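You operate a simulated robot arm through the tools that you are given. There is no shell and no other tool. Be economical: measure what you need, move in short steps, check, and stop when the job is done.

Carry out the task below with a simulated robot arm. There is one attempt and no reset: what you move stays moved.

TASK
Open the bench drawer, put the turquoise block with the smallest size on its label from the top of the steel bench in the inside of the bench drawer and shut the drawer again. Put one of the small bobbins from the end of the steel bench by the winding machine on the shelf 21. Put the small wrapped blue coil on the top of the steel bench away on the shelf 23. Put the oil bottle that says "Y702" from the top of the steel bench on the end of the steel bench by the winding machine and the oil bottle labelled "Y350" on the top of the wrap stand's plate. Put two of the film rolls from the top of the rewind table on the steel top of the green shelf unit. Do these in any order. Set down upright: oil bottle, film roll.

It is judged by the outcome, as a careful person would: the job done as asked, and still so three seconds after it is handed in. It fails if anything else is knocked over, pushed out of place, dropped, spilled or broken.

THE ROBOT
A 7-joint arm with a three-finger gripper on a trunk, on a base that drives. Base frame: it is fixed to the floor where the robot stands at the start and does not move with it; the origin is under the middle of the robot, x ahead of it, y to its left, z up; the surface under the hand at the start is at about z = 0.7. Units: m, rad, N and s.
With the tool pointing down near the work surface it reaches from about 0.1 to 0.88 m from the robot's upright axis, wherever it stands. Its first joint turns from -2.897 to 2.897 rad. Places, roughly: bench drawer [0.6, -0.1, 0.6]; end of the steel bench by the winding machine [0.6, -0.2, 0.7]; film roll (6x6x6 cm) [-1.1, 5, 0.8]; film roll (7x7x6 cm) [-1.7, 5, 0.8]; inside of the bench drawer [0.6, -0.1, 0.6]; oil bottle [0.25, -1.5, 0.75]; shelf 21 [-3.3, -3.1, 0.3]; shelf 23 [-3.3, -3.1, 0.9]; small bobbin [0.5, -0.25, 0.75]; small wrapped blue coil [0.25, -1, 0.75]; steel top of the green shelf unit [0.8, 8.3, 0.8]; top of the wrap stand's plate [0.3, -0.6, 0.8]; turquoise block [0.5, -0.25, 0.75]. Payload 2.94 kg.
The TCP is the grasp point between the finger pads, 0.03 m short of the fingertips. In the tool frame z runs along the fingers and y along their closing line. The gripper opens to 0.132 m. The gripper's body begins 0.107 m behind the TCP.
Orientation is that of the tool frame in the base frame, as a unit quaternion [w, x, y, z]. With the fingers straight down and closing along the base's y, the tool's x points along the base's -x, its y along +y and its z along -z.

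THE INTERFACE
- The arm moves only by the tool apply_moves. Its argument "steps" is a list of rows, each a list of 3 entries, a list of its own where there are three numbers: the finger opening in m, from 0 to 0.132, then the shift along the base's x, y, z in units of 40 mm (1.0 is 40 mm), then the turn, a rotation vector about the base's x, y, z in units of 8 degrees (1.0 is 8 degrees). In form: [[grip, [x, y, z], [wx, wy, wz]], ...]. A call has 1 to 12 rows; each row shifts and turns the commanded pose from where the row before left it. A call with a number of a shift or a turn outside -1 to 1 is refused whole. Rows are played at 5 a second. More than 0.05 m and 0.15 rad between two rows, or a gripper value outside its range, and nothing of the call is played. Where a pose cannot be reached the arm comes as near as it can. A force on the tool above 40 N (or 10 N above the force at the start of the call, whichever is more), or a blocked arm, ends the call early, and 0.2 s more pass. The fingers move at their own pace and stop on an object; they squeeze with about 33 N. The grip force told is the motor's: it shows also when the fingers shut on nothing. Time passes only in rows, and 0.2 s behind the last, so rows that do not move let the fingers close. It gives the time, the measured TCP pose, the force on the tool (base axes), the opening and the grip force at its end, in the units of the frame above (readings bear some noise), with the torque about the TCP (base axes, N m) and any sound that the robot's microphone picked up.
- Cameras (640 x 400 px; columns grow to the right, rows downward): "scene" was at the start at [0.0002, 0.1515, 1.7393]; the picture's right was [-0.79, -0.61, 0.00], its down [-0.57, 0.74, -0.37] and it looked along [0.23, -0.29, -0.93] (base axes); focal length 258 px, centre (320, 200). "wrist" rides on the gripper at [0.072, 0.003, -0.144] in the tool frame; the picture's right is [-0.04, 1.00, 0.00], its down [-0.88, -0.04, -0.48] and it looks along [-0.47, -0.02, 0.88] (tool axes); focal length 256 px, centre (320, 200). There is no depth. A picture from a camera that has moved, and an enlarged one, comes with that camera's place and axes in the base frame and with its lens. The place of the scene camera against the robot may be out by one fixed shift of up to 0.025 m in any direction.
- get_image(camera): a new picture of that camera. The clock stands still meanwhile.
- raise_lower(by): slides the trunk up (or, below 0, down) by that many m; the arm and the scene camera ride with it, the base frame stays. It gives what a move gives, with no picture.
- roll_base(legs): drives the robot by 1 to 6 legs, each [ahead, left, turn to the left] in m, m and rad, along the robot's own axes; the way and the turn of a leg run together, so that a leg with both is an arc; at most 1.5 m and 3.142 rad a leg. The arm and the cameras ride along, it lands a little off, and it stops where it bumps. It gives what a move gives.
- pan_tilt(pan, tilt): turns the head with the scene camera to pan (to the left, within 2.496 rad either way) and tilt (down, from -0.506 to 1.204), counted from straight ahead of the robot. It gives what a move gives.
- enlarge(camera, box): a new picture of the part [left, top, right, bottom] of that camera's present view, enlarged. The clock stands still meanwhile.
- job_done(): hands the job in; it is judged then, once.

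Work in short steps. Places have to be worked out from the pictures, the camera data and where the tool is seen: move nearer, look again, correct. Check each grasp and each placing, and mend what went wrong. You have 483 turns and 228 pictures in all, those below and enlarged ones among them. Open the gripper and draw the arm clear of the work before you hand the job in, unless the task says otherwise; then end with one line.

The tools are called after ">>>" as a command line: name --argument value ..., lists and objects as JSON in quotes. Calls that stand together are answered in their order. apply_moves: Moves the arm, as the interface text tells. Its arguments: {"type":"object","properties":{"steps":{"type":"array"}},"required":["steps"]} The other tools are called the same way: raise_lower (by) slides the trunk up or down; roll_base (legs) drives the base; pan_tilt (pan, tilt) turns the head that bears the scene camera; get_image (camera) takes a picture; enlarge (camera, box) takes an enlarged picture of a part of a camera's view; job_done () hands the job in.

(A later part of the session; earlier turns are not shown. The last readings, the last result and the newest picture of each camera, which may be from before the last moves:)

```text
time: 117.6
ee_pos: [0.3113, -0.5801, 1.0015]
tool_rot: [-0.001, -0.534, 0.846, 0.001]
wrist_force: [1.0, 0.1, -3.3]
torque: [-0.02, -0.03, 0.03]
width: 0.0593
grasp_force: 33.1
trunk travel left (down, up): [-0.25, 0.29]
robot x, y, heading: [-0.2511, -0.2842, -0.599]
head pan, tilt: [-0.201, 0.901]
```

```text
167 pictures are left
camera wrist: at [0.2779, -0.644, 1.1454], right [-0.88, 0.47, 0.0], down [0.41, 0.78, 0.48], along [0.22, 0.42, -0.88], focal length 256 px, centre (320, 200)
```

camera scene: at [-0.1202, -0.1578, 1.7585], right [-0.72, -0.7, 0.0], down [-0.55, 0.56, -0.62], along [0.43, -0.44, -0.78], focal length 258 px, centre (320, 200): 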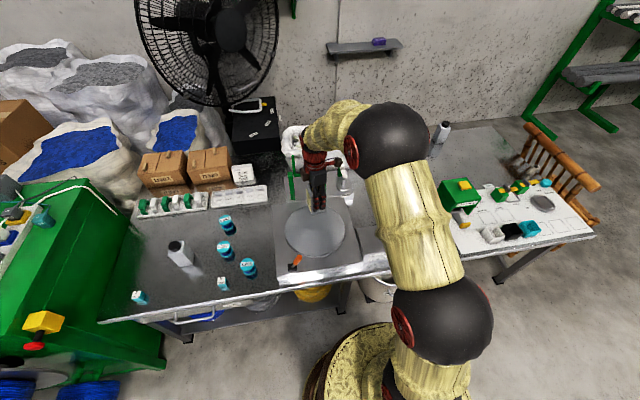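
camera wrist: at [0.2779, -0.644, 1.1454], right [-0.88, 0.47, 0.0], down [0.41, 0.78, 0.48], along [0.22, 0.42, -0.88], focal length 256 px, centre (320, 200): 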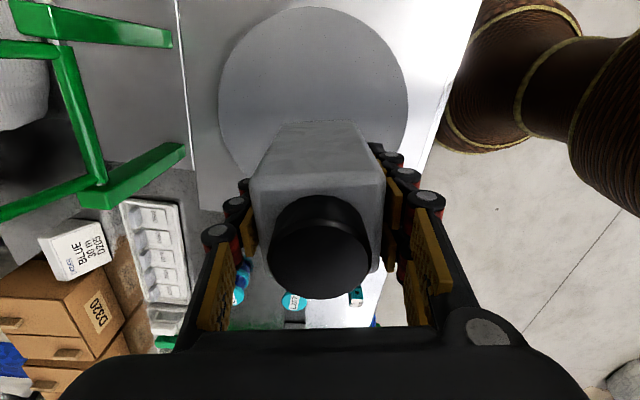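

Bottle is centred over the plate within ~1 cm. I adjust and lower toward it, then feel for contact.

>>> apply_moves --steps '[[0.0, [0.24, -0.13, -0.9], [0, 0, 0]], [0.0, [0, 0, -0.9], [0, 0, 0]], [0.0, [0, 0, -0.9], [0, 0, 0]], [0.0, [0, 0, -0.3], [0, 0, 0]], [0.0, [0, 0, 0], [0, 0, 0]]]'

>>> get_image --camera "wrist"

>>> get_image --camera "scene"

```text
time: 118.8
ee_pos: [0.3253, -0.5859, 0.8821]
tool_rot: [-0.001, -0.534, 0.846, 0.001]
wrist_force: [-0.1, -0.1, -3.3]
torque: [0.02, -0.03, 0.02]
width: 0.0595
grasp_force: 32.9
trunk travel left (down, up): [-0.25, 0.29]
robot x, y, heading: [-0.2506, -0.2812, -0.6]
head pan, tilt: [-0.201, 0.901]
```

```text
166 pictures are left
camera wrist: at [0.2894, -0.6499, 1.026], right [-0.88, 0.47, 0.0], down [0.41, 0.78, 0.48], along [0.22, 0.42, -0.88], focal length 256 px, centre (320, 200)
```

wrist: 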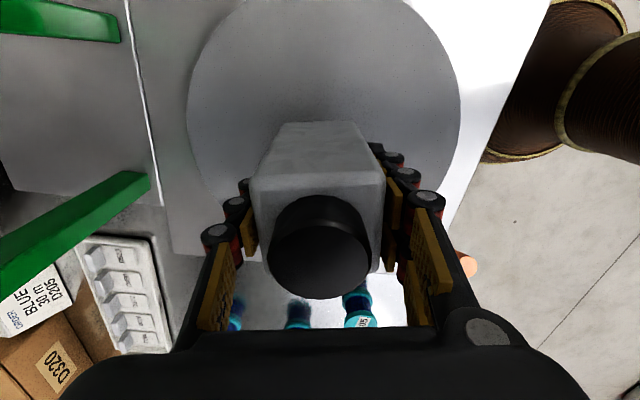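

```text
165 pictures are left
camera scene: at [-0.1204, -0.158, 1.7586], right [-0.72, -0.7, 0.0], down [-0.55, 0.56, -0.62], along [0.43, -0.44, -0.78], focal length 258 px, centre (320, 200)
```

scene: 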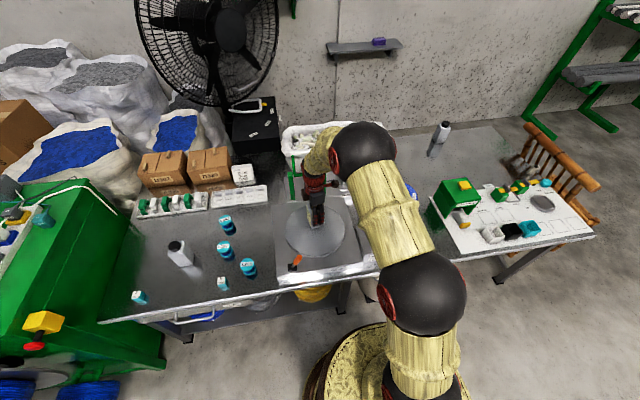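

Over the plate centre. Lower in small steps.

>>> apply_moves --steps '[[0.0, [0, 0, -0.2], [0, 0, 0]], [0.0, [0, 0, -0.2], [0, 0, 0]], [0.0, [0, 0, 0], [0, 0, 0]]]'

```text
time: 119.6
ee_pos: [0.3242, -0.5855, 0.8668]
tool_rot: [-0.001, -0.534, 0.846, 0.001]
wrist_force: [-0.8, 0.3, -3.9]
torque: [0.02, 0.04, -0.01]
width: 0.0594
grasp_force: 32.6
trunk travel left (down, up): [-0.25, 0.29]
robot x, y, heading: [-0.2542, -0.2843, -0.599]
head pan, tilt: [-0.201, 0.901]
```

>>> apply_moves --steps '[[0.0, [0, 0, -0.2], [0, 0, 0]], [0.0, [0, 0, -0.1], [0, 0, 0]], [0.0, [0, 0, 0], [0, 0, 0]]]'

```text
time: 120.4
ee_pos: [0.3243, -0.5853, 0.8531]
tool_rot: [-0.001, -0.533, 0.846, 0.001]
wrist_force: [-0.6, -0.5, -3.5]
torque: [0.03, -0.01, 0.0]
width: 0.0593
grasp_force: 32.8
trunk travel left (down, up): [-0.25, 0.29]
robot x, y, heading: [-0.2499, -0.2843, -0.596]
head pan, tilt: [-0.201, 0.901]
```

No contact yet at z=0.853; continue.

>>> apply_moves --steps '[[0.0, [0, 0, -0.15], [0, 0, 0]], [0.0, [0, 0, -0.15], [0, 0, 0]], [0.0, [0, 0, 0], [0, 0, 0]]]'

>>> enlarge --camera "scene" --box '[270, 150, 370, 270]'

```text
time: 121.2
ee_pos: [0.3237, -0.5845, 0.8452]
tool_rot: [-0.001, -0.534, 0.845, -0.001]
wrist_force: [-5.3, 2.0, 17.2]
torque: [0.15, 0.72, 0.0]
width: 0.0593
grasp_force: 32.9
trunk travel left (down, up): [-0.25, 0.29]
robot x, y, heading: [-0.2504, -0.286, -0.596]
head pan, tilt: [-0.201, 0.901]
```

```text
3.33 times, centred on (320, 210) of scene
camera zoom: at [-0.1223, -0.1571, 1.7588], right [-0.72, -0.7, 0.0], down [-0.55, 0.56, -0.62], along [0.43, -0.44, -0.78], focal length 858 px, centre (320, 167)
```

zoom: 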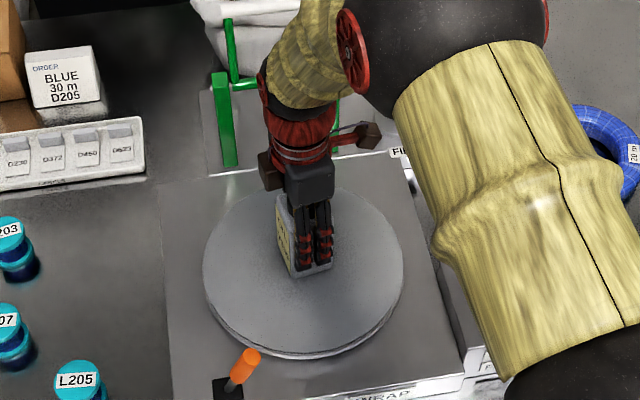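

Contact on the plate. Release and rise straight up.

>>> apply_moves --steps '[[0.0, [0, 0, 0.06], [0, 0, 0]], [0.07, [0, 0, 0], [0, 0, 0]], [0.09, [0, 0, 0], [0, 0, 0]], [0.09, [0, 0, 0], [0, 0, 0]], [0.09, [0, 0, 1], [0, 0, 0]], [0.09, [0, 0, 1], [0, 0, 0]], [0.09, [0, 0, 1], [0, 0, 0]], [0.09, [0, 0, 1], [0, 0, 0]], [0.09, [0, 0, 1], [0, 0, 0]], [0.09, [0, 0, 1], [0, 0, 0]]]'

>>> get_image --camera "wrist"

```text
time: 123.4
ee_pos: [0.3221, -0.5859, 1.0855]
tool_rot: [-0.001, -0.533, 0.846, 0.001]
wrist_force: [-0.1, -0.4, -0.8]
torque: [0.02, 0.01, 0.02]
width: 0.0902
grasp_force: 0.1
trunk travel left (down, up): [-0.25, 0.29]
robot x, y, heading: [-0.2488, -0.2877, -0.603]
head pan, tilt: [-0.201, 0.901]
```

```text
163 pictures are left
camera wrist: at [0.2872, -0.6502, 1.2286], right [-0.88, 0.47, 0.0], down [0.41, 0.78, 0.48], along [0.22, 0.42, -0.88], focal length 256 px, centre (320, 200)
```

wrist: 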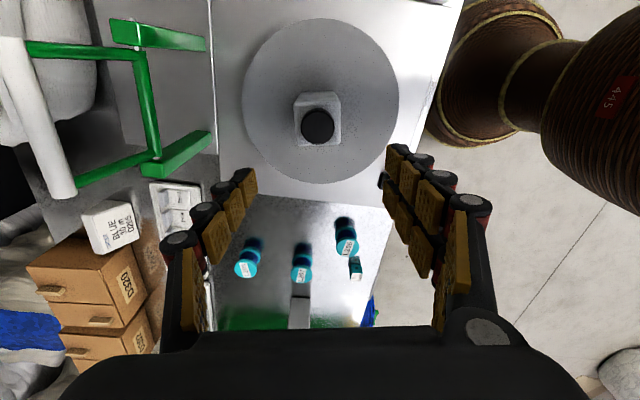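

Y350 stands on the plate. Next: bobbin to shelf 21 (this also lets me inspect the shelf). I yaw the hand back and drive left so L205 is straight ahead.

>>> apply_moves --steps '[[0.09, [0, 0, 0], [0, 0, -1]], [0.09, [0, 0, 0], [0, 0, -1]], [0.09, [0, 0, 0], [0, 0, -1]], [0.09, [0, 0, 0], [0, 0, -1]], [0.09, [0, 0, 0], [0, 0, -1]], [0.09, [0, 0, 0], [0, 0, -1]], [0.09, [0, 0, 0], [0, 0, -1]], [0.09, [0, 0, 0], [0, 0, -1]], [0.09, [0, 0, 0], [0, 0, -1]], [0.09, [0, 0, 0], [0, 0, -1]], [0.09, [0, 0, 0], [0, 0, -1]], [0.09, [0, 0, 0], [0, 0, -1]]]'

>>> roll_base --legs '[[-0.18, 0.38, 0]]'

>>> get_image --camera "wrist"

```text
time: 126.0
ee_pos: [0.3248, -0.5845, 1.0833]
tool_rot: [0.0, 0.273, 0.962, 0.001]
wrist_force: [-0.5, -0.1, -0.2]
torque: [0.01, 0.0, 0.01]
width: 0.0902
grasp_force: 0.0
trunk travel left (down, up): [-0.25, 0.29]
robot x, y, heading: [-0.2551, -0.2829, -0.594]
head pan, tilt: [-0.201, 0.901]
```

```text
time: 128.6
ee_pos: [0.3939, -0.1706, 1.0834]
tool_rot: [0.0, 0.276, 0.961, 0.0]
wrist_force: [-0.1, -0.3, 1.1]
torque: [0.01, 0.02, -0.04]
width: 0.0902
grasp_force: 0.1
trunk travel left (down, up): [-0.25, 0.29]
robot x, y, heading: [-0.179, 0.1376, -0.607]
head pan, tilt: [-0.201, 0.901]
```

```text
162 pictures are left
camera wrist: at [0.3327, -0.1298, 1.2276], right [0.57, 0.82, 0.0], down [0.72, -0.5, 0.48], along [0.39, -0.27, -0.88], focal length 256 px, centre (320, 200)
```

wrist: 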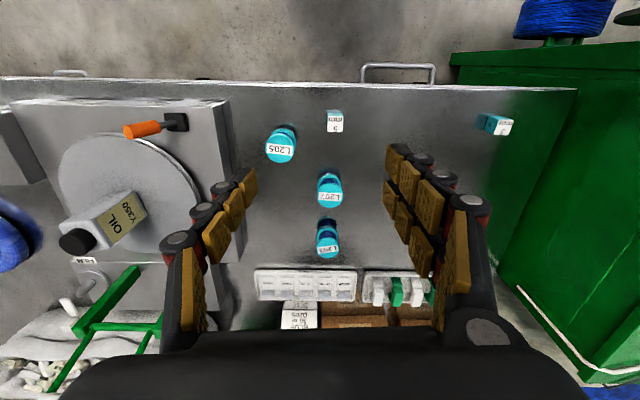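

L205 is at ≈(0.409,-0.276). I pitch the hand ~50° forward (so it can later reach in under the shelf) and move to a pre-grasp.

>>> apply_moves --steps '[[0.08, [-0.4, 0, -0.4], [-0.51, -0.73, 0]], [0.08, [-0.4, 0, -0.4], [-0.51, -0.73, 0]], [0.08, [-0.4, 0, -0.4], [-0.51, -0.73, 0]], [0.08, [-0.4, 0, -0.4], [-0.51, -0.73, 0]], [0.08, [-0.4, 0, -0.4], [-0.51, -0.73, 0]], [0.08, [-0.4, -0.1, -0.4], [-0.51, -0.73, 0]], [0.08, [-0.4, -0.1, -0.4], [-0.51, -0.73, 0]], [0.08, [0, -0.1, -0.8], [0, 0, 0]], [0.08, [0, 0, -0.8], [0, 0, 0]]]'

>>> get_image --camera "wrist"

```text
time: 130.6
ee_pos: [0.2883, -0.1831, 0.9199]
tool_rot: [0.327, 0.272, 0.895, -0.131]
wrist_force: [0.3, 0.2, 1.0]
torque: [-0.03, 0.13, 0.0]
width: 0.0803
grasp_force: 0.1
out of reach, approached as far as the arm can: row 6, 7
trunk travel left (down, up): [-0.25, 0.29]
robot x, y, heading: [-0.1782, 0.1357, -0.601]
head pan, tilt: [-0.201, 0.901]
```

```text
161 pictures are left
camera wrist: at [0.1686, -0.0928, 0.981], right [0.6, 0.8, -0.03], down [0.29, -0.19, 0.94], along [0.74, -0.57, -0.35], focal length 256 px, centre (320, 200)
```

wrist: 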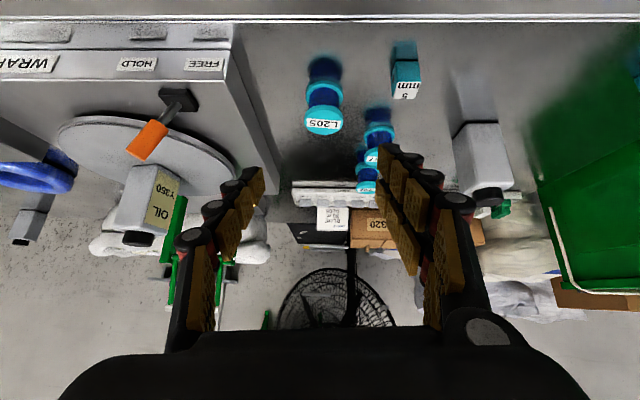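

Pitch reached ≈41°, and the tool axis points right at L205. I advance along it most of the way and check.

>>> apply_moves --steps '[[0.08, [0.517, -0.4, -0.77], [0, 0, 0]], [0.08, [0.517, -0.4, -0.77], [0, 0, 0]], [0.08, [0.517, -0.4, -0.77], [0, 0, 0]], [0.08, [0.517, -0.4, -0.77], [0, 0, 0]], [0.08, [0, 0, 0], [0, 0, 0]]]'

>>> get_image --camera "wrist"

```text
time: 131.8
ee_pos: [0.3704, -0.2473, 0.7961]
tool_rot: [0.326, 0.267, 0.897, -0.133]
wrist_force: [1.0, 0.2, 0.0]
torque: [0.0, 0.04, 0.0]
width: 0.0801
grasp_force: 0.0
trunk travel left (down, up): [-0.25, 0.29]
robot x, y, heading: [-0.1776, 0.1347, -0.609]
head pan, tilt: [-0.201, 0.901]
```

```text
160 pictures are left
camera wrist: at [0.2506, -0.1571, 0.8572], right [0.59, 0.81, -0.04], down [0.3, -0.18, 0.94], along [0.75, -0.57, -0.35], focal length 256 px, centre (320, 200)
```

wrist: 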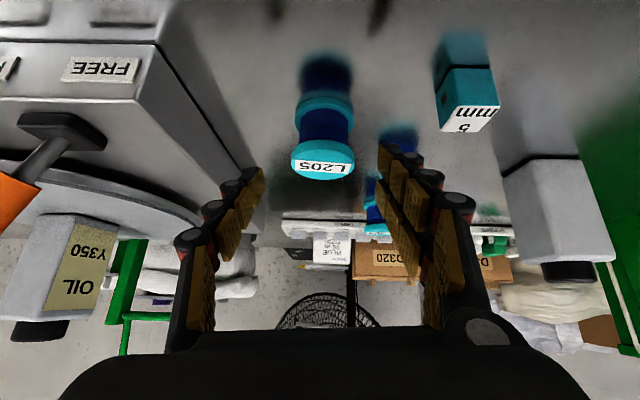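

On line. Advance the remaining ~8 cm and close.

>>> apply_moves --steps '[[0.08, [0.51, -0.4, -0.76], [0, 0, 0]], [0.08, [0.51, -0.4, -0.72], [0, 0, 0]], [0.08, [0, 0, 0], [0, 0, 0]], [0.0, [0, 0, 0], [0, 0, 0]], [0.0, [0, 0, 0], [0, 0, 0]], [0.0, [0, 0, 0], [0, 0, 0]], [0.0, [0, 0, 0], [0, 0, 0]]]'

>>> get_image --camera "wrist"

```text
time: 133.4
ee_pos: [0.412, -0.2799, 0.7372]
tool_rot: [0.328, 0.265, 0.897, -0.133]
wrist_force: [3.6, 4.1, 9.7]
torque: [0.41, -0.33, 0.02]
width: 0.0526
grasp_force: 32.9
trunk travel left (down, up): [-0.25, 0.29]
robot x, y, heading: [-0.1773, 0.1307, -0.606]
head pan, tilt: [-0.201, 0.901]
```

```text
159 pictures are left
camera wrist: at [0.292, -0.1903, 0.7989], right [0.59, 0.81, -0.04], down [0.3, -0.18, 0.94], along [0.75, -0.56, -0.34], focal length 256 px, centre (320, 200)
```

wrist: 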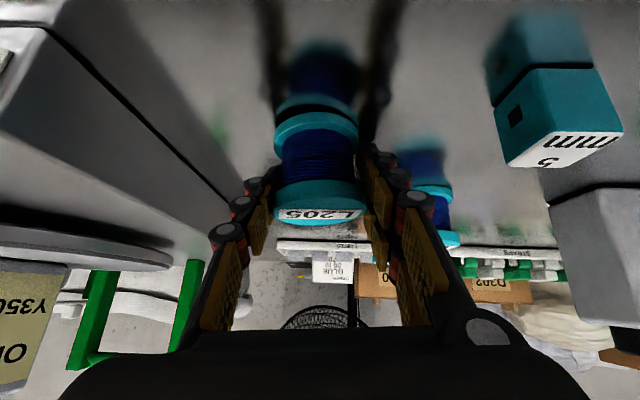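

Bobbin gripped (52.6 mm). Lift it high and pull it back before driving.

>>> apply_moves --steps '[[0.0, [0, 0, 0.6], [0, 0, 0]], [0.0, [0, 0, 1], [0, 0, 0]], [0.0, [0, 0, 1], [0, 0, 0]], [0.0, [0, 0, 1], [0, 0, 0]], [0.0, [0, 0, 1], [0, 0, 0]], [0.0, [0, 0, 1], [0, 0, 0]], [0.0, [0, 0, 1], [0, 0, 0]], [0.0, [0, 0, 0.8], [0, 0, 0]]]'

>>> roll_base --legs '[[0, 0, -1.608]]'

>>> pan_tilt --pan -0.15 --tilt 0.35

>>> get_image --camera "scene"

```text
time: 135.2
ee_pos: [0.4097, -0.2785, 1.0329]
tool_rot: [0.326, 0.265, 0.898, -0.132]
wrist_force: [-0.1, 0.2, -1.6]
torque: [-0.05, -0.05, -0.02]
width: 0.0524
grasp_force: 32.8
trunk travel left (down, up): [-0.25, 0.29]
robot x, y, heading: [-0.1782, 0.135, -0.601]
head pan, tilt: [-0.201, 0.901]
```

```text
time: 139.5
ee_pos: [-0.6279, -0.4283, 1.0351]
tool_rot: [0.128, 0.835, 0.422, -0.328]
wrist_force: [-0.8, -0.1, -2.3]
torque: [-0.01, 0.01, 0.02]
width: 0.0523
grasp_force: 33.0
trunk travel left (down, up): [-0.25, 0.29]
robot x, y, heading: [-0.1797, 0.1363, -2.235]
head pan, tilt: [-0.201, 0.901]
```

```text
time: 140.5
ee_pos: [-0.6277, -0.4285, 1.0342]
tool_rot: [0.128, 0.835, 0.422, -0.329]
wrist_force: [-0.2, -0.8, -1.9]
torque: [-0.05, 0.0, 0.03]
width: 0.0523
grasp_force: 33.2
trunk travel left (down, up): [-0.25, 0.29]
robot x, y, heading: [-0.1806, 0.1341, -2.238]
head pan, tilt: [-0.15, 0.351]
```

```text
158 pictures are left
camera scene: at [-0.0845, -0.0165, 1.806], right [-0.68, 0.73, 0.0], down [0.25, 0.24, -0.94], along [-0.68, -0.64, -0.34], focal length 258 px, centre (320, 200)
```

scene: 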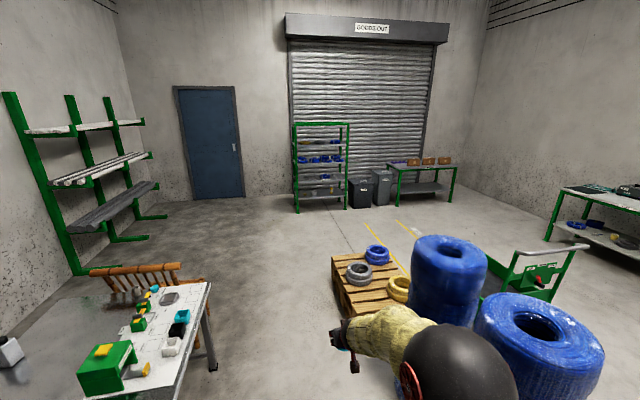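

Clear corridor ahead between the bench and the pallet. Drive forward toward the shelf rack.

>>> roll_base --legs '[[0.0, 0.06, 0.025], [1.4, 0, 0], [1.4, 0, 0]]'

>>> get_image --camera "scene"

```text
time: 154.6
ee_pos: [-2.2123, -2.7419, 1.0324]
tool_rot: [0.134, 0.828, 0.436, -0.326]
wrist_force: [-0.2, -0.2, -1.7]
torque: [-0.01, 0.0, 0.01]
width: 0.0524
grasp_force: 33.0
trunk travel left (down, up): [-0.25, 0.29]
robot x, y, heading: [-1.7826, -2.16, -2.199]
head pan, tilt: [-0.15, 0.351]
```

```text
157 pictures are left
camera scene: at [-1.682, -2.3107, 1.8061], right [-0.71, 0.7, 0.0], down [0.24, 0.24, -0.94], along [-0.66, -0.67, -0.34], focal length 258 px, centre (320, 200)
```

scene: 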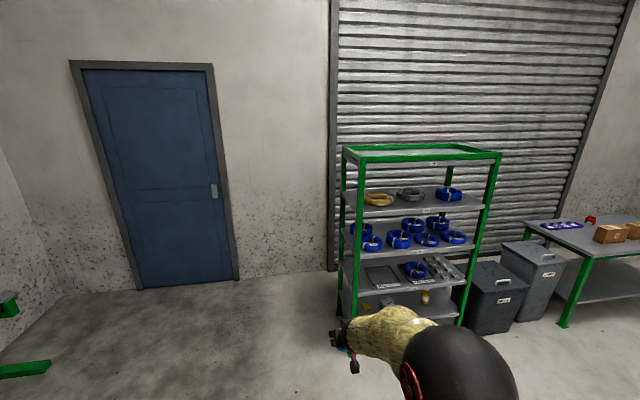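

Shelf front is ≈1.7 m ahead and 0.75 m right. I move right 0.75 and ahead 0.6, then look closely.

>>> roll_base --legs '[[0.6, -0.75, 0]]'

>>> pan_tilt --pan 0.0 --tilt 0.6

>>> get_image --camera "scene"

>>> get_image --camera "wrist"

```text
time: 159.7
ee_pos: [-3.1673, -2.7747, 1.0332]
tool_rot: [0.134, 0.826, 0.44, -0.325]
wrist_force: [0.3, -0.4, -2.0]
torque: [0.01, -0.03, 0.01]
width: 0.0524
grasp_force: 33.2
trunk travel left (down, up): [-0.25, 0.29]
robot x, y, heading: [-2.7435, -2.1932, -2.195]
head pan, tilt: [-0.15, 0.351]
```

```text
time: 160.4
ee_pos: [-3.1683, -2.7741, 1.0336]
tool_rot: [0.135, 0.826, 0.44, -0.325]
wrist_force: [0.0, 0.6, -1.4]
torque: [0.0, 0.01, 0.01]
width: 0.0521
grasp_force: 33.0
trunk travel left (down, up): [-0.25, 0.29]
robot x, y, heading: [-2.7434, -2.1922, -2.195]
head pan, tilt: [0.0, 0.6]
```

```text
156 pictures are left
camera scene: at [-2.6283, -2.3431, 1.7834], right [-0.81, 0.58, 0.0], down [0.33, 0.46, -0.83], along [-0.48, -0.67, -0.56], focal length 258 px, centre (320, 200)
```

scene: 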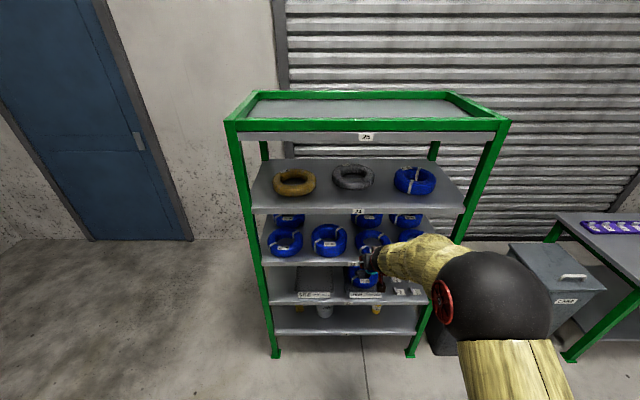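

```text
155 pictures are left
camera wrist: at [-3.0768, -2.6565, 1.0948], right [0.8, -0.6, -0.04], down [-0.18, -0.3, 0.94], along [-0.58, -0.74, -0.35], focal length 256 px, centre (320, 200)
```

wrist: 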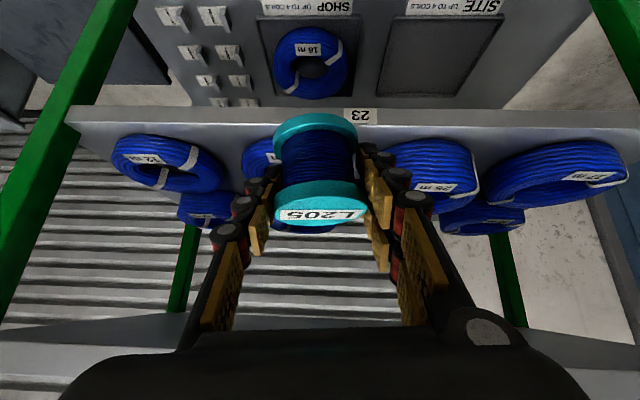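

Squarely aligned with the rack (front ≈0.875 m ahead of the axis). Zoom in to inspect shelves 21 and 23.

>>> enlarge --camera "scene" --box '[220, 190, 460, 360]'

```text
2.35 times, centred on (340, 275) of scene
camera zoom: at [-2.6283, -2.3431, 1.7834], right [-0.81, 0.58, 0.0], down [0.33, 0.46, -0.83], along [-0.48, -0.67, -0.56], focal length 606 px, centre (273, 24)
```

zoom: 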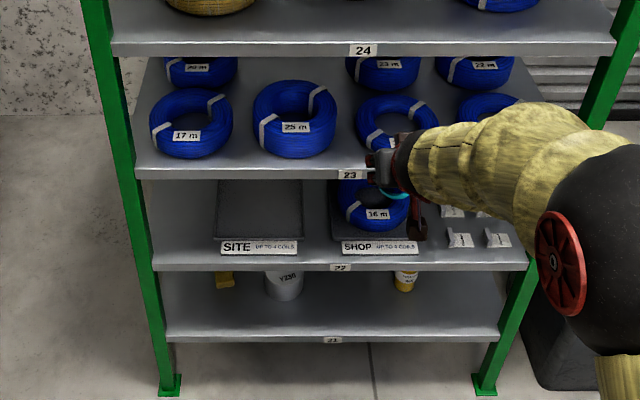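

Shelf heights: 21 ≈0.28, 22 ≈0.58, 23 ≈0.88. Free spot on shelf 21 between the can and yellow bottle, straight ahead. I lower the trunk, then the arm.

>>> raise_lower --by -0.25

>>> apply_moves --steps '[[0.0, [0.1, 0.13, -1], [0, 0, 0]], [0.0, [0.1, 0.13, -1], [0, 0, 0]], [0.0, [0, 0, -1], [0, 0, 0]], [0.0, [0, 0, -1], [0, 0, 0]], [0.0, [0, 0, -1], [0, 0, 0]], [0.0, [0, 0, -1], [0, 0, 0]], [0.0, [0, 0, -1], [0, 0, 0]], [0.0, [0, 0, -1], [0, 0, 0]], [0.0, [0, 0, -1], [0, 0, 0]], [0.0, [0, 0, -1], [0, 0, 0]]]'

>>> get_image --camera "wrist"

>>> get_image --camera "scene"

```text
time: 163.0
ee_pos: [-3.1658, -2.7746, 0.7844]
tool_rot: [0.134, 0.826, 0.439, -0.327]
wrist_force: [0.0, 0.1, -1.7]
torque: [0.0, 0.01, 0.0]
width: 0.0522
grasp_force: 32.6
trunk travel left (down, up): [0.0, 0.54]
robot x, y, heading: [-2.7398, -2.1888, -2.192]
head pan, tilt: [0.0, 0.6]
```

```text
time: 165.2
ee_pos: [-3.1608, -2.7655, 0.3833]
tool_rot: [0.131, 0.827, 0.439, -0.326]
wrist_force: [-0.1, -0.3, 0.2]
torque: [0.06, -0.09, 0.03]
width: 0.0525
grasp_force: 33.2
trunk travel left (down, up): [0.0, 0.54]
robot x, y, heading: [-2.7455, -2.1901, -2.194]
head pan, tilt: [0.0, 0.6]
```

```text
153 pictures are left
camera wrist: at [-3.0695, -2.6487, 0.4439], right [0.79, -0.61, -0.04], down [-0.18, -0.3, 0.94], along [-0.58, -0.74, -0.35], focal length 256 px, centre (320, 200)
```

wrist: 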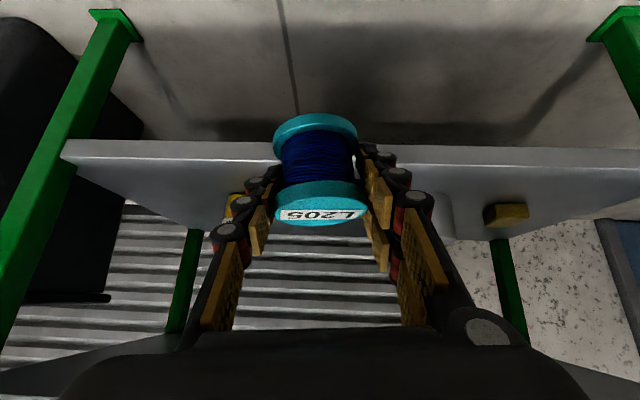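

```text
152 pictures are left
camera scene: at [-2.628, -2.3426, 1.5333], right [-0.81, 0.58, 0.0], down [0.33, 0.46, -0.83], along [-0.48, -0.67, -0.56], focal length 258 px, centre (320, 200)
```

scene: 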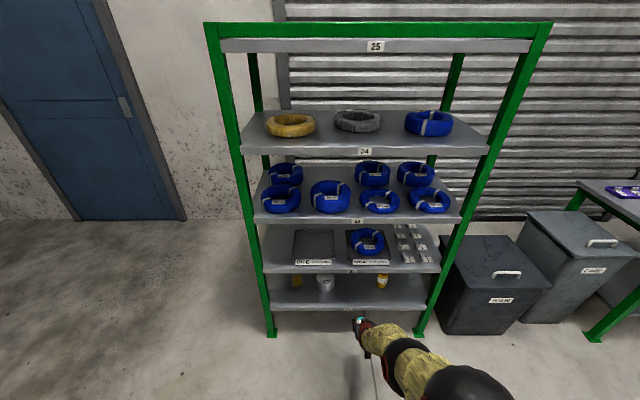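

Good view: shelf 21 spot is clear between can and bottle. Lower to z≈0.34 and drive in 0.17 m.

>>> apply_moves --steps '[[0.0, [0, 0, -0.6], [0, 0, 0]], [0.0, [0, 0, -0.5], [0, 0, 0]]]'

>>> roll_base --legs '[[0.17, 0, 0]]'

>>> get_image --camera "wrist"

```text
time: 165.8
ee_pos: [-3.1593, -2.7647, 0.34]
tool_rot: [0.132, 0.827, 0.439, -0.327]
wrist_force: [-0.4, -0.4, -1.7]
torque: [0.03, -0.02, 0.0]
width: 0.0527
grasp_force: 33.2
trunk travel left (down, up): [0.0, 0.54]
robot x, y, heading: [-2.7421, -2.1914, -2.193]
head pan, tilt: [0.0, 0.6]
```

```text
time: 167.3
ee_pos: [-3.2616, -2.904, 0.3398]
tool_rot: [0.132, 0.827, 0.439, -0.326]
wrist_force: [0.0, -0.1, -2.1]
torque: [-0.01, -0.01, 0.02]
width: 0.0522
grasp_force: 33.5
trunk travel left (down, up): [0.0, 0.54]
robot x, y, heading: [-2.8487, -2.3316, -2.193]
head pan, tilt: [0.0, 0.6]
```

```text
151 pictures are left
camera wrist: at [-3.1701, -2.7868, 0.4002], right [0.79, -0.61, -0.04], down [-0.18, -0.3, 0.94], along [-0.58, -0.73, -0.35], focal length 256 px, centre (320, 200)
```

wrist: 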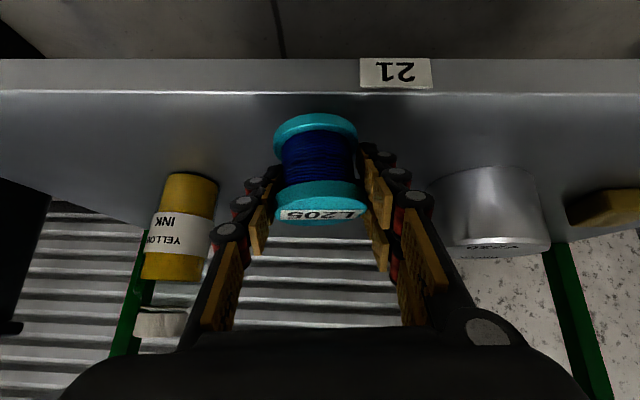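

Shelf label 21 confirmed. The bobbin is only just over the front edge; move another 7 cm in with the arm.

>>> apply_moves --steps '[[0.0, [-0.52, -0.71, 0], [0, 0, 0]], [0.0, [-0.5, -0.7, 0], [0, 0, 0]], [0.0, [0, 0, -0.35], [0, 0, 0]], [0.0, [0, 0, 0], [0, 0, 0]]]'

>>> get_image --camera "wrist"

```text
time: 168.3
ee_pos: [-3.3025, -2.9587, 0.3257]
tool_rot: [0.131, 0.828, 0.438, -0.326]
wrist_force: [0.1, -1.0, -1.9]
torque: [0.03, -0.02, 0.01]
width: 0.0524
grasp_force: 33.2
trunk travel left (down, up): [0.0, 0.54]
robot x, y, heading: [-2.844, -2.3279, -2.195]
head pan, tilt: [0.0, 0.6]
```

```text
150 pictures are left
camera wrist: at [-3.2102, -2.8423, 0.386], right [0.79, -0.61, -0.04], down [-0.18, -0.3, 0.94], along [-0.58, -0.73, -0.35], focal length 256 px, centre (320, 200)
```

wrist: 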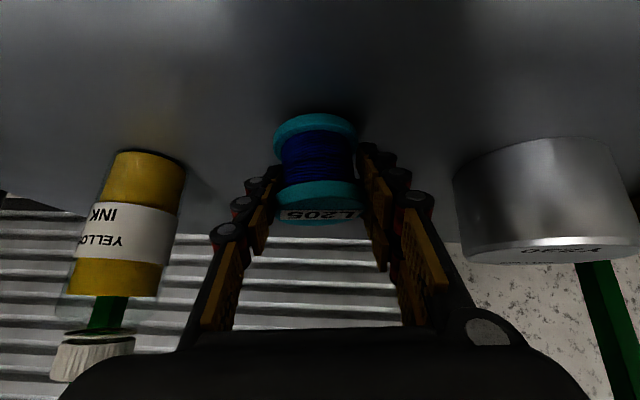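

Well in. Lower to contact in small steps.

>>> apply_moves --steps '[[0.0, [0, 0, -0.15], [0, 0, 0]], [0.0, [0, 0, -0.12], [0, 0, 0]], [0.0, [0, 0, 0], [0, 0, 0]]]'

```text
time: 169.1
ee_pos: [-3.3045, -2.9627, 0.3195]
tool_rot: [0.133, 0.826, 0.438, -0.329]
wrist_force: [1.2, 1.0, 18.6]
torque: [-0.22, -0.42, 0.03]
width: 0.0523
grasp_force: 33.1
trunk travel left (down, up): [0.0, 0.54]
robot x, y, heading: [-2.8447, -2.3323, -2.194]
head pan, tilt: [0.0, 0.6]
```

Contact. Open the fingers and back out along the tool axis.

>>> apply_moves --steps '[[0.0, [0, 0, 0.05], [0, 0, 0]], [0.075, [0, 0, 0], [0, 0, 0]], [0.08, [0, 0, 0], [0, 0, 0]], [0.08, [0.2, 0.27, 0.38], [0, 0, 0]], [0.08, [0.38, 0.53, 0.7], [0, 0, 0]], [0.08, [0.5, 0.7, 0.5], [0, 0, 0]], [0.08, [0.5, 0.7, 0.3], [0, 0, 0]], [0.08, [0.5, 0.7, 0], [0, 0, 0]], [0.08, [0.5, 0.7, 0], [0, 0, 0]]]'

>>> get_image --camera "wrist"

```text
time: 171.1
ee_pos: [-3.1816, -2.8401, 0.3928]
tool_rot: [0.125, 0.829, 0.436, -0.328]
wrist_force: [0.2, -0.1, -0.1]
torque: [0.0, -0.01, 0.0]
width: 0.0801
grasp_force: 0.0
out of reach, approached as far as the arm can: row 7, 8, 9
trunk travel left (down, up): [0.0, 0.54]
robot x, y, heading: [-2.8446, -2.3306, -2.196]
head pan, tilt: [0.0, 0.6]
```

```text
149 pictures are left
camera wrist: at [-3.0889, -2.7242, 0.454], right [0.79, -0.62, -0.05], down [-0.18, -0.3, 0.94], along [-0.59, -0.73, -0.35], focal length 256 px, centre (320, 200)
```

wrist: 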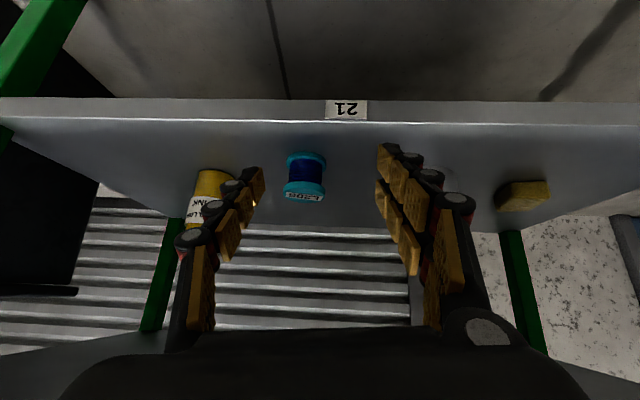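

Bobbin stands on shelf 21. I back off, raise the trunk, and take a close look at shelf 23 for free space.

>>> roll_base --legs '[[-0.3, 0, 0]]'

>>> enlarge --camera "scene" --box '[200, 100, 520, 300]'

>>> raise_lower --by 0.25

>>> enlarge --camera "scene" --box '[200, 100, 520, 300]'

```text
time: 173.1
ee_pos: [-3.0062, -2.5952, 0.393]
tool_rot: [0.124, 0.829, 0.436, -0.327]
wrist_force: [-0.9, 0.8, 0.2]
torque: [-0.01, -0.02, 0.02]
width: 0.08
grasp_force: 0.1
trunk travel left (down, up): [0.0, 0.54]
robot x, y, heading: [-2.6706, -2.0869, -2.2]
head pan, tilt: [0.0, 0.6]
```

```text
2.00 times, centred on (360, 200) of scene
camera zoom: at [-2.5536, -2.2397, 1.5333], right [-0.81, 0.59, 0.0], down [0.33, 0.46, -0.82], along [-0.48, -0.67, -0.57], focal length 515 px, centre (240, 200)
```

zoom: 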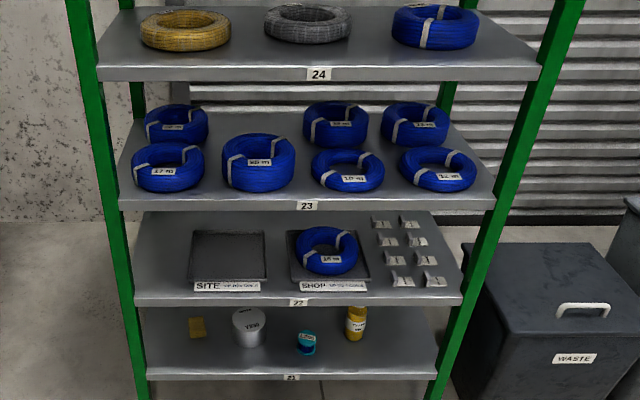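

```text
time: 175.7
ee_pos: [-3.0055, -2.5943, 0.6418]
tool_rot: [0.125, 0.829, 0.436, -0.328]
wrist_force: [0.3, -0.1, 0.1]
torque: [-0.01, -0.02, -0.01]
width: 0.0798
grasp_force: 0.1
trunk travel left (down, up): [-0.25, 0.29]
robot x, y, heading: [-2.666, -2.0875, -2.199]
head pan, tilt: [0.0, 0.6]
```

```text
2.00 times, centred on (360, 200) of scene
camera zoom: at [-2.5535, -2.2397, 1.7832], right [-0.81, 0.59, 0.0], down [0.33, 0.46, -0.82], along [-0.48, -0.67, -0.57], focal length 515 px, centre (240, 200)
```

zoom: 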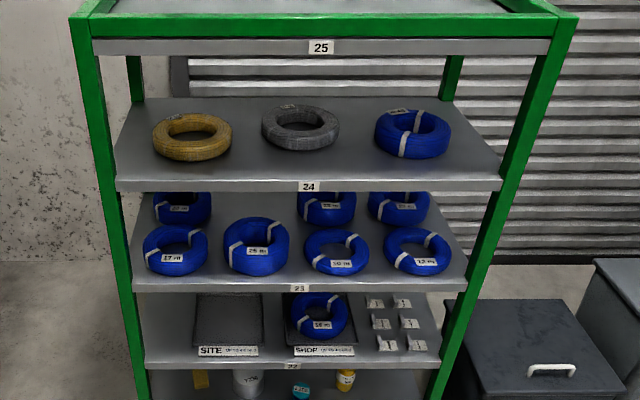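

The free space on shelf 23 is the back gap behind the 25 m coil; that will need a horizontal hand. I raise the hand and drive back to the bench for the blue coil.

>>> apply_moves --steps '[[0.08, [-0.1, -0.1, 0.97], [0.5, -0.35, 0]], [0.08, [-0.1, -0.1, 0.97], [0.5, -0.35, 0]], [0.08, [-0.1, -0.1, 0.97], [0.5, -0.35, 0]], [0.08, [0, 0, 0.97], [0.5, -0.35, 0]], [0.08, [0, 0, 0.97], [0, 0, 0]], [0.08, [0, 0, 0.97], [0, 0, 0]], [0.08, [0, 0, 0.97], [0, 0, 0]], [0.08, [0, 0, 0.97], [0, 0, 0]], [0.08, [0, 0, 0.97], [0, 0, 0]], [0.08, [0, 0, 0.97], [0, 0, 0]], [0.08, [0, 0, 0.97], [0, 0, 0]], [0.08, [0, 0, 0.97], [0, 0, 0]]]'

>>> roll_base --legs '[[0, 0.68, 0], [-1.25, 0, 0], [-1.2, 0, 0]]'

>>> get_image --camera "scene"

```text
time: 178.3
ee_pos: [-3.0179, -2.6054, 1.1082]
tool_rot: [0.049, 0.866, 0.463, -0.181]
wrist_force: [0.1, 0.2, 0.3]
torque: [0.01, 0.03, -0.01]
width: 0.08
grasp_force: 0.2
trunk travel left (down, up): [-0.25, 0.29]
robot x, y, heading: [-2.6651, -2.0853, -2.194]
head pan, tilt: [0.0, 0.6]
```

```text
time: 193.8
ee_pos: [-1.0343, -0.9903, 1.1091]
tool_rot: [0.054, 0.856, 0.481, -0.181]
wrist_force: [0.4, 1.0, -0.1]
torque: [0.01, -0.01, -0.01]
width: 0.0799
grasp_force: 0.0
trunk travel left (down, up): [-0.25, 0.29]
robot x, y, heading: [-0.7067, -0.4594, -2.159]
head pan, tilt: [0.0, 0.6]
```

```text
146 pictures are left
camera scene: at [-0.5846, -0.6037, 1.7833], right [-0.83, 0.55, 0.0], down [0.31, 0.47, -0.82], along [-0.46, -0.69, -0.57], focal length 258 px, centre (320, 200)
```

scene: 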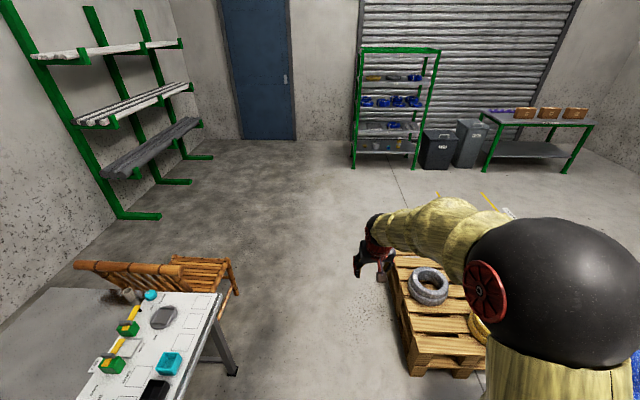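

Now turn left to face the bench, with the blue coil straight ahead.

>>> roll_base --legs '[[0, 0, 1.55]]'

>>> get_image --camera "wrist"

>>> get_image --camera "scene"

```text
time: 197.9
ee_pos: [-0.1767, -0.7885, 1.1076]
tool_rot: [0.166, 0.27, 0.944, -0.09]
wrist_force: [0.0, -0.1, 0.1]
torque: [0.02, -0.02, -0.03]
width: 0.0801
grasp_force: 0.1
trunk travel left (down, up): [-0.25, 0.29]
robot x, y, heading: [-0.7078, -0.4551, -0.592]
head pan, tilt: [0.0, 0.6]
```

```text
145 pictures are left
camera wrist: at [-0.2707, -0.7148, 1.2155], right [0.57, 0.82, -0.07], down [0.56, -0.33, 0.76], along [0.6, -0.47, -0.64], focal length 256 px, centre (320, 200)
```

wrist: 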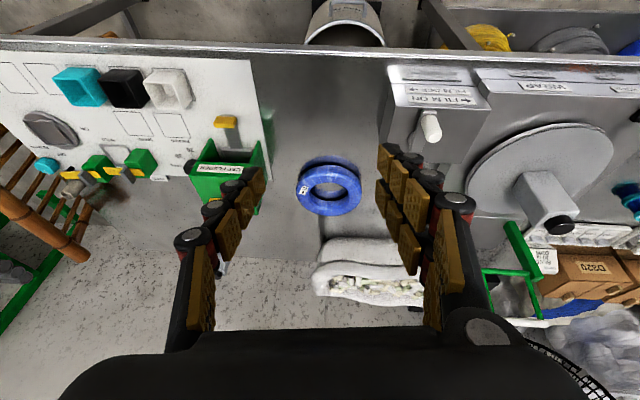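

```text
144 pictures are left
camera scene: at [-0.5557, -0.3252, 1.7833], right [-0.56, -0.83, 0.0], down [-0.47, 0.32, -0.82], along [0.68, -0.46, -0.57], focal length 258 px, centre (320, 200)
```

scene: 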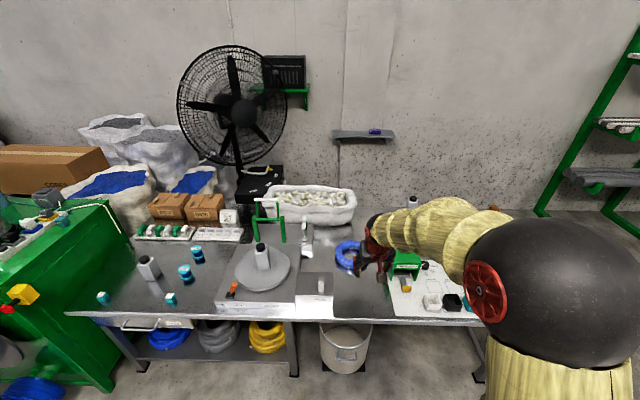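

Coil ahead. I drive 0.25 m closer, level the hand and yaw it so fingers close radially on the coil's near rim.

>>> roll_base --legs '[[0.25, 0, 0]]'

>>> apply_moves --steps '[[0.08, [0, 0, 0], [0.47, 0.67, 0]], [0.08, [0, 0, 0], [0.47, 0.67, 0]], [0.08, [0, 0, 0], [0.47, 0.67, 0]], [0.08, [0, 0, 0], [0, 0, 1]], [0.08, [0, 0, 0], [0, 0, 1]], [0.08, [0, 0, 0], [0, 0, 1]], [0.08, [0, 0, 0], [0, 0, 1]], [0.08, [0, 0, 0], [0, 0, 1]], [0.08, [0, 0, 0], [0, 0, 1]], [0.08, [0, 0, 0], [0, 0, 1]], [0.08, [0, 0, 0], [0, 0, 1]], [0.08, [0, 0, 0], [0, 0, 1]]]'

>>> apply_moves --steps '[[0.08, [0, 0, 0], [0, 0, 1]], [0.08, [0, 0, 0], [0, 0, 1]]]'

>>> get_image --camera "wrist"

```text
time: 199.8
ee_pos: [0.0329, -0.9308, 1.1072]
tool_rot: [0.166, 0.27, 0.944, -0.091]
wrist_force: [0.2, 0.3, 0.2]
torque: [0.0, -0.02, -0.01]
width: 0.0796
grasp_force: 0.0
trunk travel left (down, up): [-0.25, 0.29]
robot x, y, heading: [-0.5016, -0.5999, -0.592]
head pan, tilt: [0.0, 0.6]
```

```text
time: 202.4
ee_pos: [0.0317, -0.9303, 1.1069]
tool_rot: [0.025, -0.348, 0.937, -0.025]
wrist_force: [0.0, 1.1, -0.1]
torque: [-0.02, -0.01, 0.02]
width: 0.08
grasp_force: 0.0
trunk travel left (down, up): [-0.25, 0.29]
robot x, y, heading: [-0.4932, -0.5963, -0.594]
head pan, tilt: [0.0, 0.6]
```

```text
time: 203.0
ee_pos: [0.0318, -0.9304, 1.107]
tool_rot: [0.028, -0.475, 0.879, -0.022]
wrist_force: [-0.1, 0.5, 0.1]
torque: [0.0, -0.02, 0.01]
width: 0.0799
grasp_force: 0.0
trunk travel left (down, up): [-0.25, 0.29]
robot x, y, heading: [-0.498, -0.5988, -0.597]
head pan, tilt: [0.0, 0.6]
```

```text
143 pictures are left
camera wrist: at [-0.0211, -0.9878, 1.2499], right [-0.81, 0.58, -0.06], down [0.48, 0.72, 0.5], along [0.34, 0.38, -0.86], focal length 256 px, centre (320, 200)
```

wrist: 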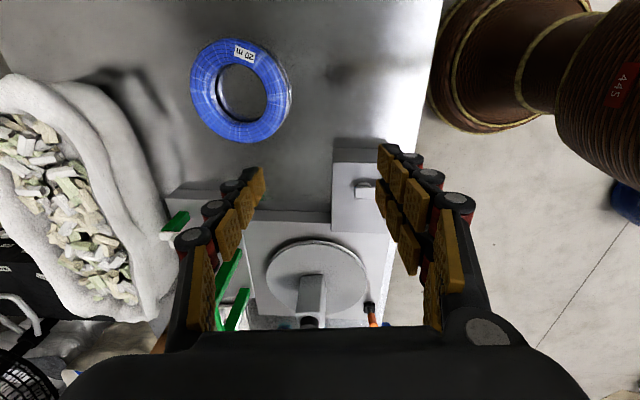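

Coil centre ≈(0.17,-1.043). Level the tool, move above its near rim at ≈(0.111,-0.999), and descend to 0.83.

>>> apply_moves --steps '[[0.08, [0, 0, 0], [0.09, 0.5, -0.09]], [0.08, [0.66, -0.58, 0], [0, 0, 0]], [0.08, [0.66, -0.58, 0], [0, 0, 0]], [0.08, [0.66, -0.57, -0.3], [0, 0, 0]], [0.08, [0, 0, -1], [0, 0, 0]], [0.08, [0, 0, -1], [0, 0, 0]], [0.08, [0, 0, -1], [0, 0, 0]], [0.08, [0, 0, -1], [0, 0, 0]], [0.08, [0, 0, -1], [0, 0, 0]], [0.08, [0, 0, -1], [0, 0, 0]], [0.08, [0, 0, -0.6], [0, 0, 0]]]'

>>> get_image --camera "wrist"

```text
time: 205.4
ee_pos: [0.1124, -0.9961, 0.8296]
tool_rot: [0.001, -0.469, 0.883, 0.0]
wrist_force: [0.4, -0.9, 1.1]
torque: [0.03, 0.03, 0.01]
width: 0.08
grasp_force: 0.1
trunk travel left (down, up): [-0.25, 0.29]
robot x, y, heading: [-0.499, -0.5975, -0.6]
head pan, tilt: [0.0, 0.6]
```

```text
142 pictures are left
camera wrist: at [0.0687, -1.0552, 0.9743], right [-0.8, 0.6, 0.0], down [0.52, 0.71, 0.48], along [0.28, 0.38, -0.88], focal length 256 px, centre (320, 200)
```

wrist: 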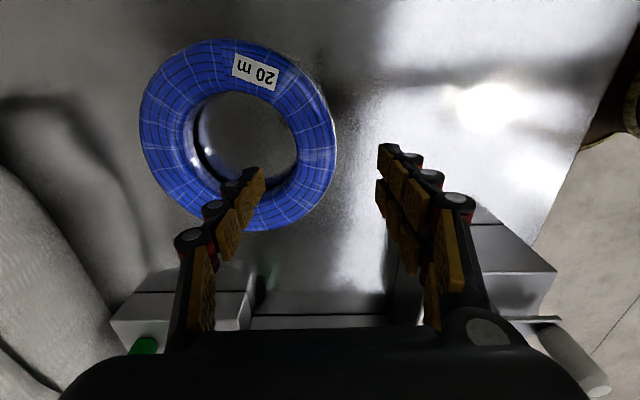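

Aligned with the near rim (tube ≈38 mm wide). Nudge along −e by 1 cm, descend to 0.735 and grip.

>>> apply_moves --steps '[[0.08, [-0.17, -0.24, -0.5], [0, 0, 0]], [0.08, [0, 0, -1], [0, 0, 0]], [0.08, [0, 0, -0.85], [0, 0, 0]], [0.08, [0, 0, 0], [0, 0, 0]], [0.0, [0, 0, 0], [0, 0, 0]], [0.0, [0, 0, 0], [0, 0, 0]], [0.0, [0, 0, 0], [0, 0, 0]], [0.0, [0, 0, 0], [0, 0, 0]]]'

>>> get_image --camera "wrist"

```text
time: 207.2
ee_pos: [0.1058, -1.0073, 0.7404]
tool_rot: [0.0, -0.47, 0.883, 0.001]
wrist_force: [0.5, 1.6, 9.1]
torque: [0.4, 0.2, 0.52]
width: 0.0402
grasp_force: 26.3
trunk travel left (down, up): [-0.25, 0.29]
robot x, y, heading: [-0.4941, -0.595, -0.592]
head pan, tilt: [0.0, 0.6]
```

```text
141 pictures are left
camera wrist: at [0.0627, -1.0654, 0.8831], right [-0.8, 0.59, 0.0], down [0.52, 0.71, 0.48], along [0.28, 0.38, -0.88], focal length 256 px, centre (320, 200)
```

wrist: 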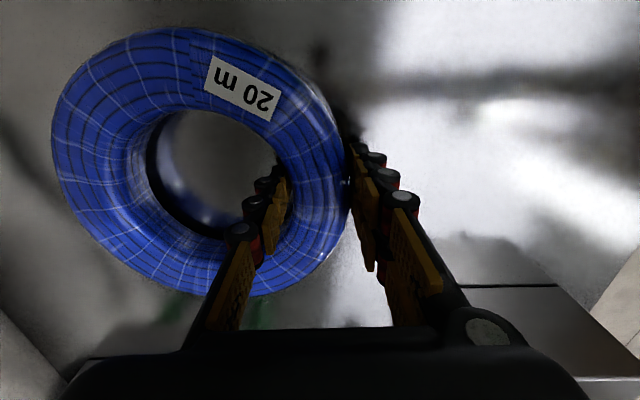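

Gripped (40 mm). Lift 10 cm and check how the coil hangs.

>>> apply_moves --steps '[[0.0, [0, 0, 0.5], [0, 0, 0]], [0.0, [0, 0, 1], [0, 0, 0]], [0.0, [0, 0, 1], [0, 0, 0]], [0.0, [0, 0, 0], [0, 0, 0]]]'

>>> get_image --camera "wrist"

>>> pan_tilt --pan -0.1 --tilt 0.8

>>> get_image --camera "scene"

```text
time: 208.2
ee_pos: [0.107, -1.0092, 0.836]
tool_rot: [-0.001, -0.469, 0.883, 0.001]
wrist_force: [0.2, 0.6, -6.6]
torque: [0.31, 0.29, 0.01]
width: 0.0326
grasp_force: 33.1
trunk travel left (down, up): [-0.25, 0.29]
robot x, y, heading: [-0.4985, -0.5992, -0.596]
head pan, tilt: [0.0, 0.6]
```

```text
140 pictures are left
camera wrist: at [0.0623, -1.068, 0.9808], right [-0.8, 0.6, 0.0], down [0.52, 0.71, 0.48], along [0.28, 0.38, -0.88], focal length 256 px, centre (320, 200)
```

wrist: 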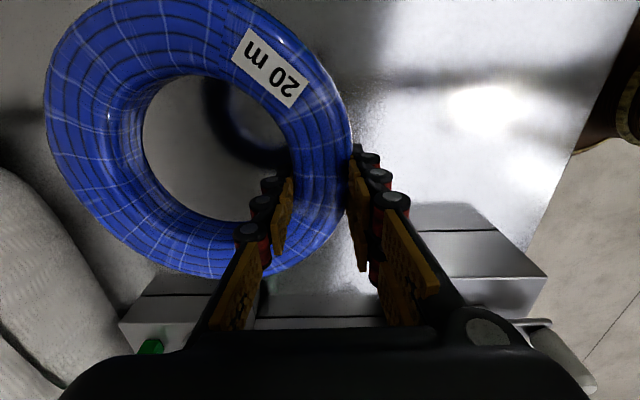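

```text
time: 208.9
ee_pos: [0.1054, -1.0099, 0.8371]
tool_rot: [-0.001, -0.468, 0.884, 0.001]
wrist_force: [0.9, -0.1, -5.9]
torque: [0.27, 0.3, 0.05]
width: 0.0327
grasp_force: 33.1
trunk travel left (down, up): [-0.25, 0.29]
robot x, y, heading: [-0.5005, -0.5988, -0.594]
head pan, tilt: [-0.099, 0.799]
```

```text
139 pictures are left
camera scene: at [-0.3583, -0.4683, 1.7665], right [-0.64, -0.77, 0.0], down [-0.55, 0.46, -0.7], along [0.54, -0.45, -0.72], focal length 258 px, centre (320, 200)
```

scene: 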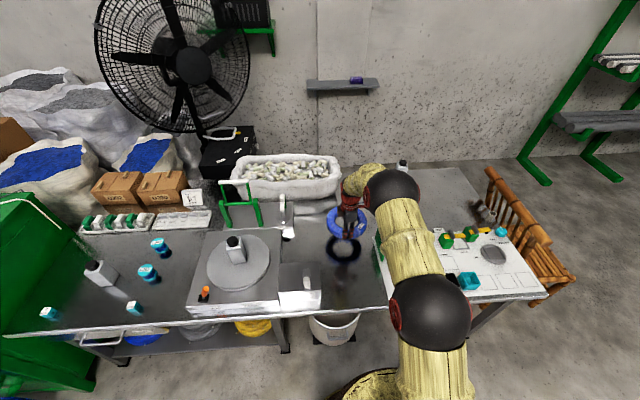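

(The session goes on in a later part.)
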